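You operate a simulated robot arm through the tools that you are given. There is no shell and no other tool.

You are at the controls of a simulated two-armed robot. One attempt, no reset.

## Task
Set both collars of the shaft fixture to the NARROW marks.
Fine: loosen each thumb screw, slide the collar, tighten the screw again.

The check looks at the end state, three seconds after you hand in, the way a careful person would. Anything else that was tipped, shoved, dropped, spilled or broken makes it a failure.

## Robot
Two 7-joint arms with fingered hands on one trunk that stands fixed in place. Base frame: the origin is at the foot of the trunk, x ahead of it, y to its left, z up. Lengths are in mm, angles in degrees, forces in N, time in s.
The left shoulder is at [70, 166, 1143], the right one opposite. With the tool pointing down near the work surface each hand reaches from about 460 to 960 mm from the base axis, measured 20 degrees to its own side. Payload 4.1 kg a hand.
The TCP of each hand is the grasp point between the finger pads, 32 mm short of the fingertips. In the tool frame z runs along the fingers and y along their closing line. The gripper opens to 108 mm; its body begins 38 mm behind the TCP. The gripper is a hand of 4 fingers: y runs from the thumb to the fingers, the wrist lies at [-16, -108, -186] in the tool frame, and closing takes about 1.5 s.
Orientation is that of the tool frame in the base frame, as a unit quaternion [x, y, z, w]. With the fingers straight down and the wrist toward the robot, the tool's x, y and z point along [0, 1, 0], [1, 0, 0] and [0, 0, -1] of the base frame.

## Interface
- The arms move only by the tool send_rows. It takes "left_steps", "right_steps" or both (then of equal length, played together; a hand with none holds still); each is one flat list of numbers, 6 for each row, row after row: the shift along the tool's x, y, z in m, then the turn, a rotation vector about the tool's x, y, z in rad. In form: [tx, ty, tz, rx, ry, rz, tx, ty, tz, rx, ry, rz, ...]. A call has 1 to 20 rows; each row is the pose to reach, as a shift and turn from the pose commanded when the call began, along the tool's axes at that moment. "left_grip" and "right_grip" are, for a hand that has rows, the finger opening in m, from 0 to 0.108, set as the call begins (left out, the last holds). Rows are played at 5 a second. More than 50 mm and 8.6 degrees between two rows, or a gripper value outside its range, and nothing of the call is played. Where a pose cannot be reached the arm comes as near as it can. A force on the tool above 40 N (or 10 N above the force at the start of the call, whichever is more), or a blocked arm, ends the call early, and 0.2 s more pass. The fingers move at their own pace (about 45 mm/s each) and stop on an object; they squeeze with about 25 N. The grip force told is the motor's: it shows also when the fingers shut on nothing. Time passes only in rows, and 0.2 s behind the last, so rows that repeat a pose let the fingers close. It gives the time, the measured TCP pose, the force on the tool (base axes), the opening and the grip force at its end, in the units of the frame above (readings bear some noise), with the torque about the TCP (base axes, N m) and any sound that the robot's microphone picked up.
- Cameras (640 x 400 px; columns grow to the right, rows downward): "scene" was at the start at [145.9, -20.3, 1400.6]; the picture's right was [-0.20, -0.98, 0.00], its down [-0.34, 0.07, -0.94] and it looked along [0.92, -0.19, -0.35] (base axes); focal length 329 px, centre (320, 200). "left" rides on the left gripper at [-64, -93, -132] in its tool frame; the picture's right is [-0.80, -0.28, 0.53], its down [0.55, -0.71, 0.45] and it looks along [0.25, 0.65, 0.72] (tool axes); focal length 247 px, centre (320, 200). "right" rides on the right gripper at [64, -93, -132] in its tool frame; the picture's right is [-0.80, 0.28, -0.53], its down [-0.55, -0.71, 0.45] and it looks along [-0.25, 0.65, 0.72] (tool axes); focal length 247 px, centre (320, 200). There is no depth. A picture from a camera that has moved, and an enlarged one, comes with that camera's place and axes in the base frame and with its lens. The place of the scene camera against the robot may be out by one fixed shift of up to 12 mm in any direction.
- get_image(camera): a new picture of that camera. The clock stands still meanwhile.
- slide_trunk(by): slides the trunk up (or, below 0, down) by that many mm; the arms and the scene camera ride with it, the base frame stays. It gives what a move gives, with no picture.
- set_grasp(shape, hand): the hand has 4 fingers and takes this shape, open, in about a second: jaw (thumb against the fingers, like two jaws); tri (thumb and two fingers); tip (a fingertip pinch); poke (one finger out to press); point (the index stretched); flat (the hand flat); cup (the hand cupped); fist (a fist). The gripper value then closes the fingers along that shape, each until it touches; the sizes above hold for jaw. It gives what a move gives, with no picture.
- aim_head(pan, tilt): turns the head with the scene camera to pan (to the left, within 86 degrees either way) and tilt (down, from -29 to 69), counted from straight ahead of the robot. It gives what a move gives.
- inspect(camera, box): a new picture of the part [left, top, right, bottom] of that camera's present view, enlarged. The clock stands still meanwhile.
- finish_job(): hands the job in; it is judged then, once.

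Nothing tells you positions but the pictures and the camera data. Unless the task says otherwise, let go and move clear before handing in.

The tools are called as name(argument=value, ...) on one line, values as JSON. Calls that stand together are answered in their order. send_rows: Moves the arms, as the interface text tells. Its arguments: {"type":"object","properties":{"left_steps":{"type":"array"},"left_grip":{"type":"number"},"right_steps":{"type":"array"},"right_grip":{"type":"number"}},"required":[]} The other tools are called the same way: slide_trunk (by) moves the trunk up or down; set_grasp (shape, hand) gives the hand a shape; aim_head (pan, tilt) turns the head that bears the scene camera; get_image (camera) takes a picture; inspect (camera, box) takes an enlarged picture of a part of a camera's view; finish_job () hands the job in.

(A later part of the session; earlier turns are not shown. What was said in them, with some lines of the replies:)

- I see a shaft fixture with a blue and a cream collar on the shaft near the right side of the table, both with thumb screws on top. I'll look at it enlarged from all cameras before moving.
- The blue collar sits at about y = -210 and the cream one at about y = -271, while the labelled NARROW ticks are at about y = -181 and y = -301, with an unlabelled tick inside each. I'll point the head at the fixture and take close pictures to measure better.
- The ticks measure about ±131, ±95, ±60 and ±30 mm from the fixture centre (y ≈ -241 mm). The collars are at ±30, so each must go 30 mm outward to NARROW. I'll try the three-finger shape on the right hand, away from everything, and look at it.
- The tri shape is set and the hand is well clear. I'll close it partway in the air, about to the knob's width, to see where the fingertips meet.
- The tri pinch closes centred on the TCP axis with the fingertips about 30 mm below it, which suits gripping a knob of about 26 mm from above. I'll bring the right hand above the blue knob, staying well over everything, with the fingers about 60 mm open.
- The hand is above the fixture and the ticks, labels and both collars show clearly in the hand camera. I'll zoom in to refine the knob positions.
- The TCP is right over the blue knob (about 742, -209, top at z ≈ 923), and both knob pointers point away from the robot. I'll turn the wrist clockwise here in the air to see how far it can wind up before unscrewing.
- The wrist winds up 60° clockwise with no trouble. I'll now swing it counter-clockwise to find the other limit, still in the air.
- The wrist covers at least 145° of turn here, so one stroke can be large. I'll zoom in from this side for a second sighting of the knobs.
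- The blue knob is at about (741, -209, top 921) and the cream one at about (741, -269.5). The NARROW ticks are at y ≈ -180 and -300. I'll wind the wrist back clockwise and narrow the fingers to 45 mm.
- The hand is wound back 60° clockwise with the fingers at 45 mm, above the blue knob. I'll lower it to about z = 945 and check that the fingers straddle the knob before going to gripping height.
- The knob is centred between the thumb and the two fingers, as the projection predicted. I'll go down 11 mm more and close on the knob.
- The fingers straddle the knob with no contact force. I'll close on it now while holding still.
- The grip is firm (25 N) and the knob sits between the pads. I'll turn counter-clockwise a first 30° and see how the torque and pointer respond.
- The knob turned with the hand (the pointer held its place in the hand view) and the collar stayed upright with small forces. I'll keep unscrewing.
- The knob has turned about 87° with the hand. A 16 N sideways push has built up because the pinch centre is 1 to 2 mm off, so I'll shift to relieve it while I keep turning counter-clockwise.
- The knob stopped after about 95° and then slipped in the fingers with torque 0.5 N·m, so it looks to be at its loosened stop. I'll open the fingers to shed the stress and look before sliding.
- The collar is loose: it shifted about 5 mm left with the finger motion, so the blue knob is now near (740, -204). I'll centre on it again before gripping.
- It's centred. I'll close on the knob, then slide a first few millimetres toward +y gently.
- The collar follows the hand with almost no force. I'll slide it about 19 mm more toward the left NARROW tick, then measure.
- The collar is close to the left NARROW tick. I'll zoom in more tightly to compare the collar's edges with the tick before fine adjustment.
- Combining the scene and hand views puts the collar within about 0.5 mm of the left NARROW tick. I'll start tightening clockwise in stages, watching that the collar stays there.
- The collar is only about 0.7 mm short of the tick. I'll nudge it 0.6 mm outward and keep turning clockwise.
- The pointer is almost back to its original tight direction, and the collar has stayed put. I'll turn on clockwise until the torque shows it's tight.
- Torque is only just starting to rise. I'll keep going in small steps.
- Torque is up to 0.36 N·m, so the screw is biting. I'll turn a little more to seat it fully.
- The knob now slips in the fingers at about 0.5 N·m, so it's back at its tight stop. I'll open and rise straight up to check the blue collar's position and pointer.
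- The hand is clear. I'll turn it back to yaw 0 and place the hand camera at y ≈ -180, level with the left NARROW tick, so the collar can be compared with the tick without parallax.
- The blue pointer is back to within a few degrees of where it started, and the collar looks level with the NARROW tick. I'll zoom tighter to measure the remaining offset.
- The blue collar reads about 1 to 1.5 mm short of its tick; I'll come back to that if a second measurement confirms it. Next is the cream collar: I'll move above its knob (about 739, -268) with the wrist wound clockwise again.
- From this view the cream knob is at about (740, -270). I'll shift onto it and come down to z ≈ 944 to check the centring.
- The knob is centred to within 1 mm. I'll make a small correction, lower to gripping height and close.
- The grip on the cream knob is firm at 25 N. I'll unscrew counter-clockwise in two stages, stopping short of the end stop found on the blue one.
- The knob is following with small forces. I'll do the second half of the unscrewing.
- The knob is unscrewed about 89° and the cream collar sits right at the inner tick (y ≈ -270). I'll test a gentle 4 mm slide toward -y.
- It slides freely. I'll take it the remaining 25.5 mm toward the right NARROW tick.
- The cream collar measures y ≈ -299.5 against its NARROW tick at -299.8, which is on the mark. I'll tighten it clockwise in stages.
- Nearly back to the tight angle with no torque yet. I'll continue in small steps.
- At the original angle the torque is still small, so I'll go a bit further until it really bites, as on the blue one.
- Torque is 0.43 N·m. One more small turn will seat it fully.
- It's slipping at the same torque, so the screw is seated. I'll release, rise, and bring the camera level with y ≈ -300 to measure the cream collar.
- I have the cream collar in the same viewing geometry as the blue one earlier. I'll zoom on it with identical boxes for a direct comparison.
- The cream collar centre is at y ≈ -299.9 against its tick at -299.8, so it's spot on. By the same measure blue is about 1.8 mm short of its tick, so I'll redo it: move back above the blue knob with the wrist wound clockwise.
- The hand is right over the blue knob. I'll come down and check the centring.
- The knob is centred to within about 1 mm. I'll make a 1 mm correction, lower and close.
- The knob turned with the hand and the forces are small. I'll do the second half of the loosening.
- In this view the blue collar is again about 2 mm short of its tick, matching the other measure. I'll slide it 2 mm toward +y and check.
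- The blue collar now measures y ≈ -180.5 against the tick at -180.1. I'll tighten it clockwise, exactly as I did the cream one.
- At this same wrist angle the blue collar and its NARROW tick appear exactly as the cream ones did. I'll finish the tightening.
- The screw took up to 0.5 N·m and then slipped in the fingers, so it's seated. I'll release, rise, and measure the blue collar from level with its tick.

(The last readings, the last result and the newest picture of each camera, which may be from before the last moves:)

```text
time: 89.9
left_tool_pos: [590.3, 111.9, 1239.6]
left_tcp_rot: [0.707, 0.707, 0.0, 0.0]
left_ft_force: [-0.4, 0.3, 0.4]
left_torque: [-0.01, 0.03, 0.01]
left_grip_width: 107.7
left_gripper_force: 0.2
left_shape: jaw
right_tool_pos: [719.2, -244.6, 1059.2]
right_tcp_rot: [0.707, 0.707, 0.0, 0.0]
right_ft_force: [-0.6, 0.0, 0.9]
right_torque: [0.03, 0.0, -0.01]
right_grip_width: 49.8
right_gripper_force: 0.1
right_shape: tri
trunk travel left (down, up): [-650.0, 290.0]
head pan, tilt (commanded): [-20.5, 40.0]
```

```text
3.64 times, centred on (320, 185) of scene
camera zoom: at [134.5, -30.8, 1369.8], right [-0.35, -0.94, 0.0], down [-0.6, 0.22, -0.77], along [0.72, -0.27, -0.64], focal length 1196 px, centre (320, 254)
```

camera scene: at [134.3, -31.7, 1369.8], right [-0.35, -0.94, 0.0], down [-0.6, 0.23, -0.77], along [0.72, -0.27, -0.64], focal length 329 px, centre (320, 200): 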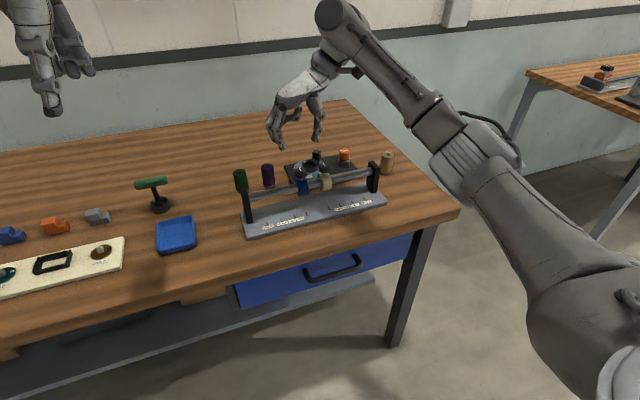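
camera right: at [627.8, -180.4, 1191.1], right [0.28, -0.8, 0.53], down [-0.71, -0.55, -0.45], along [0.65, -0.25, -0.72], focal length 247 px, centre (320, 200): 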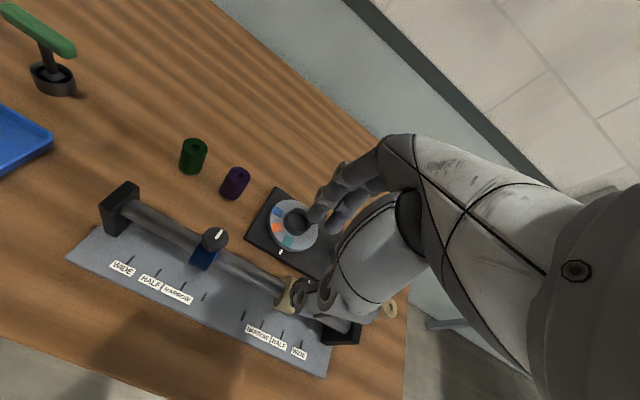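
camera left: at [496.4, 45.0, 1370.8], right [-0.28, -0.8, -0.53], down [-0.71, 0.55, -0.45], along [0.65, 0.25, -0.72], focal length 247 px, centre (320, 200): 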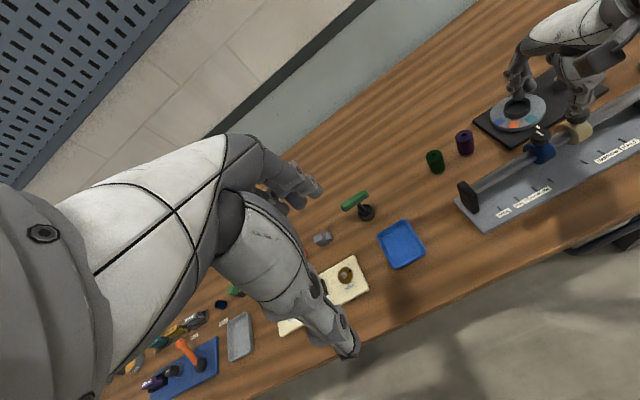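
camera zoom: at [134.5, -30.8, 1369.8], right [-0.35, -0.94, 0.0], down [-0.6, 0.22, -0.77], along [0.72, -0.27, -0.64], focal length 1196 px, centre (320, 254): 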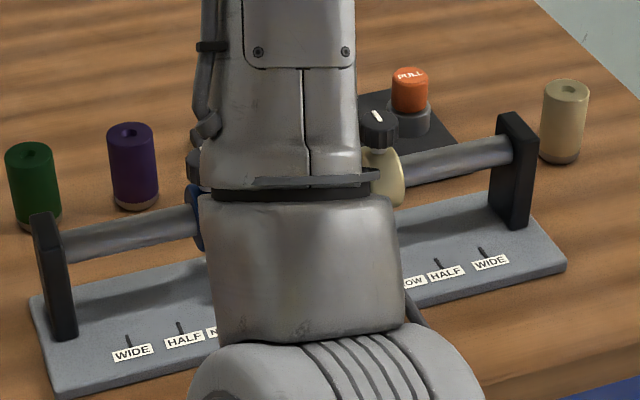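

Blue now matches its NARROW tick (both at y ≈ -179.9) and its pointer lines up with the cream one. I'll withdraw the right hand up and back to its starting place and check the whole scene.

send_rows(right_steps=[-0.01, -0.012, -0.02, 0, 0, 0, -0.025, -0.03, -0.04, 0, 0, 0, -0.045, -0.054, -0.055, 0, 0, 0, -0.065, -0.078, -0.068, 0, 0, 0, -0.085, -0.102, -0.08, 0, 0, 0, -0.105, -0.126, -0.09, 0, 0, 0, -0.125, -0.15, -0.1, 0, 0, 0, -0.145, -0.174, -0.108, 0, 0, 0, -0.165, -0.198, -0.114, 0, 0, 0, -0.185, -0.222, -0.114, 0, 0, 0, -0.205, -0.245, -0.114, 0, 0, 0, -0.205, -0.245, -0.114, 0, 0, 0])

get_image(camera="scene")

inspect(camera="scene", box=[230, 130, 410, 243])

inspect(camera="right", box=[80, 50, 300, 220])

inspect(camera="left", box=[440, 50, 640, 240])

```text
time: 92.5
left_tool_pos: [591.2, 110.3, 1238.6]
left_tcp_rot: [0.707, 0.707, 0.0, 0.001]
left_ft_force: [-0.7, 0.9, -0.4]
left_torque: [0.0, 0.02, 0.0]
left_grip_width: 107.5
left_gripper_force: 0.1
left_shape: jaw
right_tool_pos: [473.5, -447.4, 1175.2]
right_tcp_rot: [0.707, 0.707, 0.0, 0.0]
right_ft_force: [0.0, 0.2, -1.1]
right_torque: [-0.03, 0.01, 0.02]
right_grip_width: 49.8
right_gripper_force: 0.1
right_shape: tri
trunk travel left (down, up): [-650.0, 290.0]
head pan, tilt (commanded): [-20.5, 40.0]
```

```text
taken
camera scene: at [135.0, -30.5, 1369.7], right [-0.35, -0.94, 0.0], down [-0.6, 0.22, -0.77], along [0.72, -0.27, -0.64], focal length 329 px, centre (320, 200)
```

scene: 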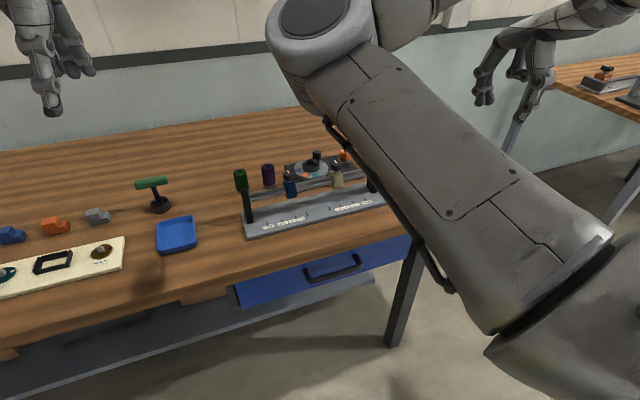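

```text
3.54 times, centred on (320, 186) of scene
camera zoom: at [135.0, -30.5, 1369.7], right [-0.35, -0.94, 0.0], down [-0.6, 0.22, -0.77], along [0.72, -0.27, -0.64], focal length 1164 px, centre (320, 248)
```

zoom: 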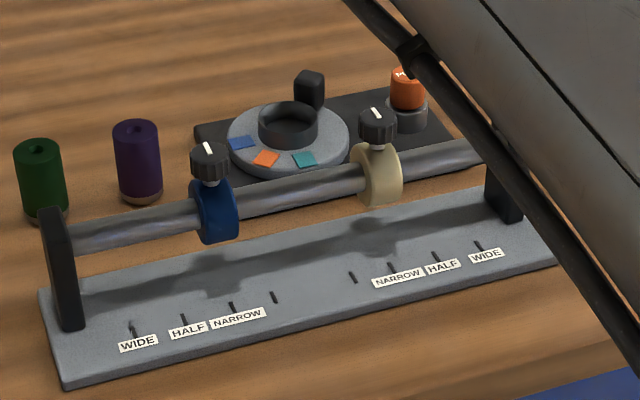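

```text
2.35 times, centred on (190, 135) of right
camera zoom: at [382.5, -383.6, 1305.8], right [0.28, -0.8, 0.53], down [-0.71, -0.55, -0.45], along [0.65, -0.25, -0.72], focal length 581 px, centre (626, 353)
```

zoom: 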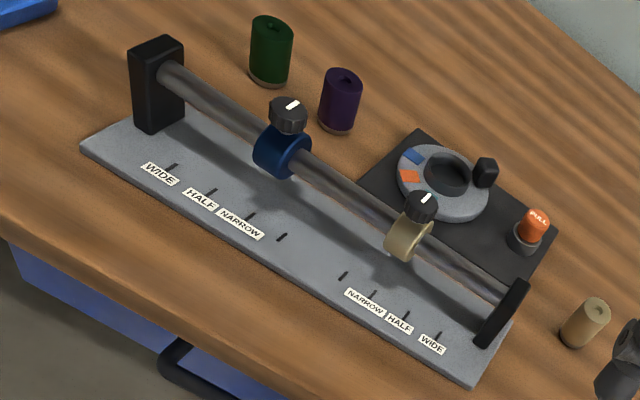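

```text
2.11 times, centred on (540, 145) of left
camera zoom: at [497.7, 46.6, 1370.2], right [-0.28, -0.8, -0.53], down [-0.71, 0.55, -0.45], along [0.65, 0.25, -0.72], focal length 520 px, centre (-143, 316)
```

zoom: 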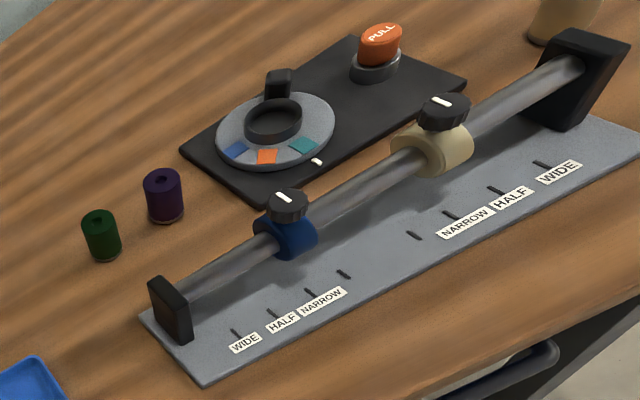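

Both collars sit at their NARROW ticks with the screws seated. The fixture and everything around it look just as at the start, and both hands are clear, so I'll hand in.

finish_job()

```text
The job is handed in.
```

Both collars are set to their NARROW marks with the thumb screws tightened again, and the job is handed in. No result from the check has come back yet.

| Collar | Collar centre (y, mm) | NARROW tick (y, mm) | Tightening torque (N·m) |
|---|---|---|---|
| Blue (left) | -179.9 | -179.9 | about 0.5 |
| Cream (right) | -299.9 | -299.8 | about 0.43 |

- **Accuracy:** the positions come from zoomed hand-camera pictures, so allow roughly half a millimetre either way.
- **Screws:** I turned each one past its starting angle until the knob slipped in the fingers, and both pointers ended close to where they began. I did not test the tightened collars by pushing on them.
- **Blue done twice:** the first setting measured about 2 mm short of the tick, so I loosened it, slid it the rest of the way and tightened it again.
- **Surroundings:** in the last pictures the fixture and the objects around it looked as they did at the start. Both hands were clear before I handed in.
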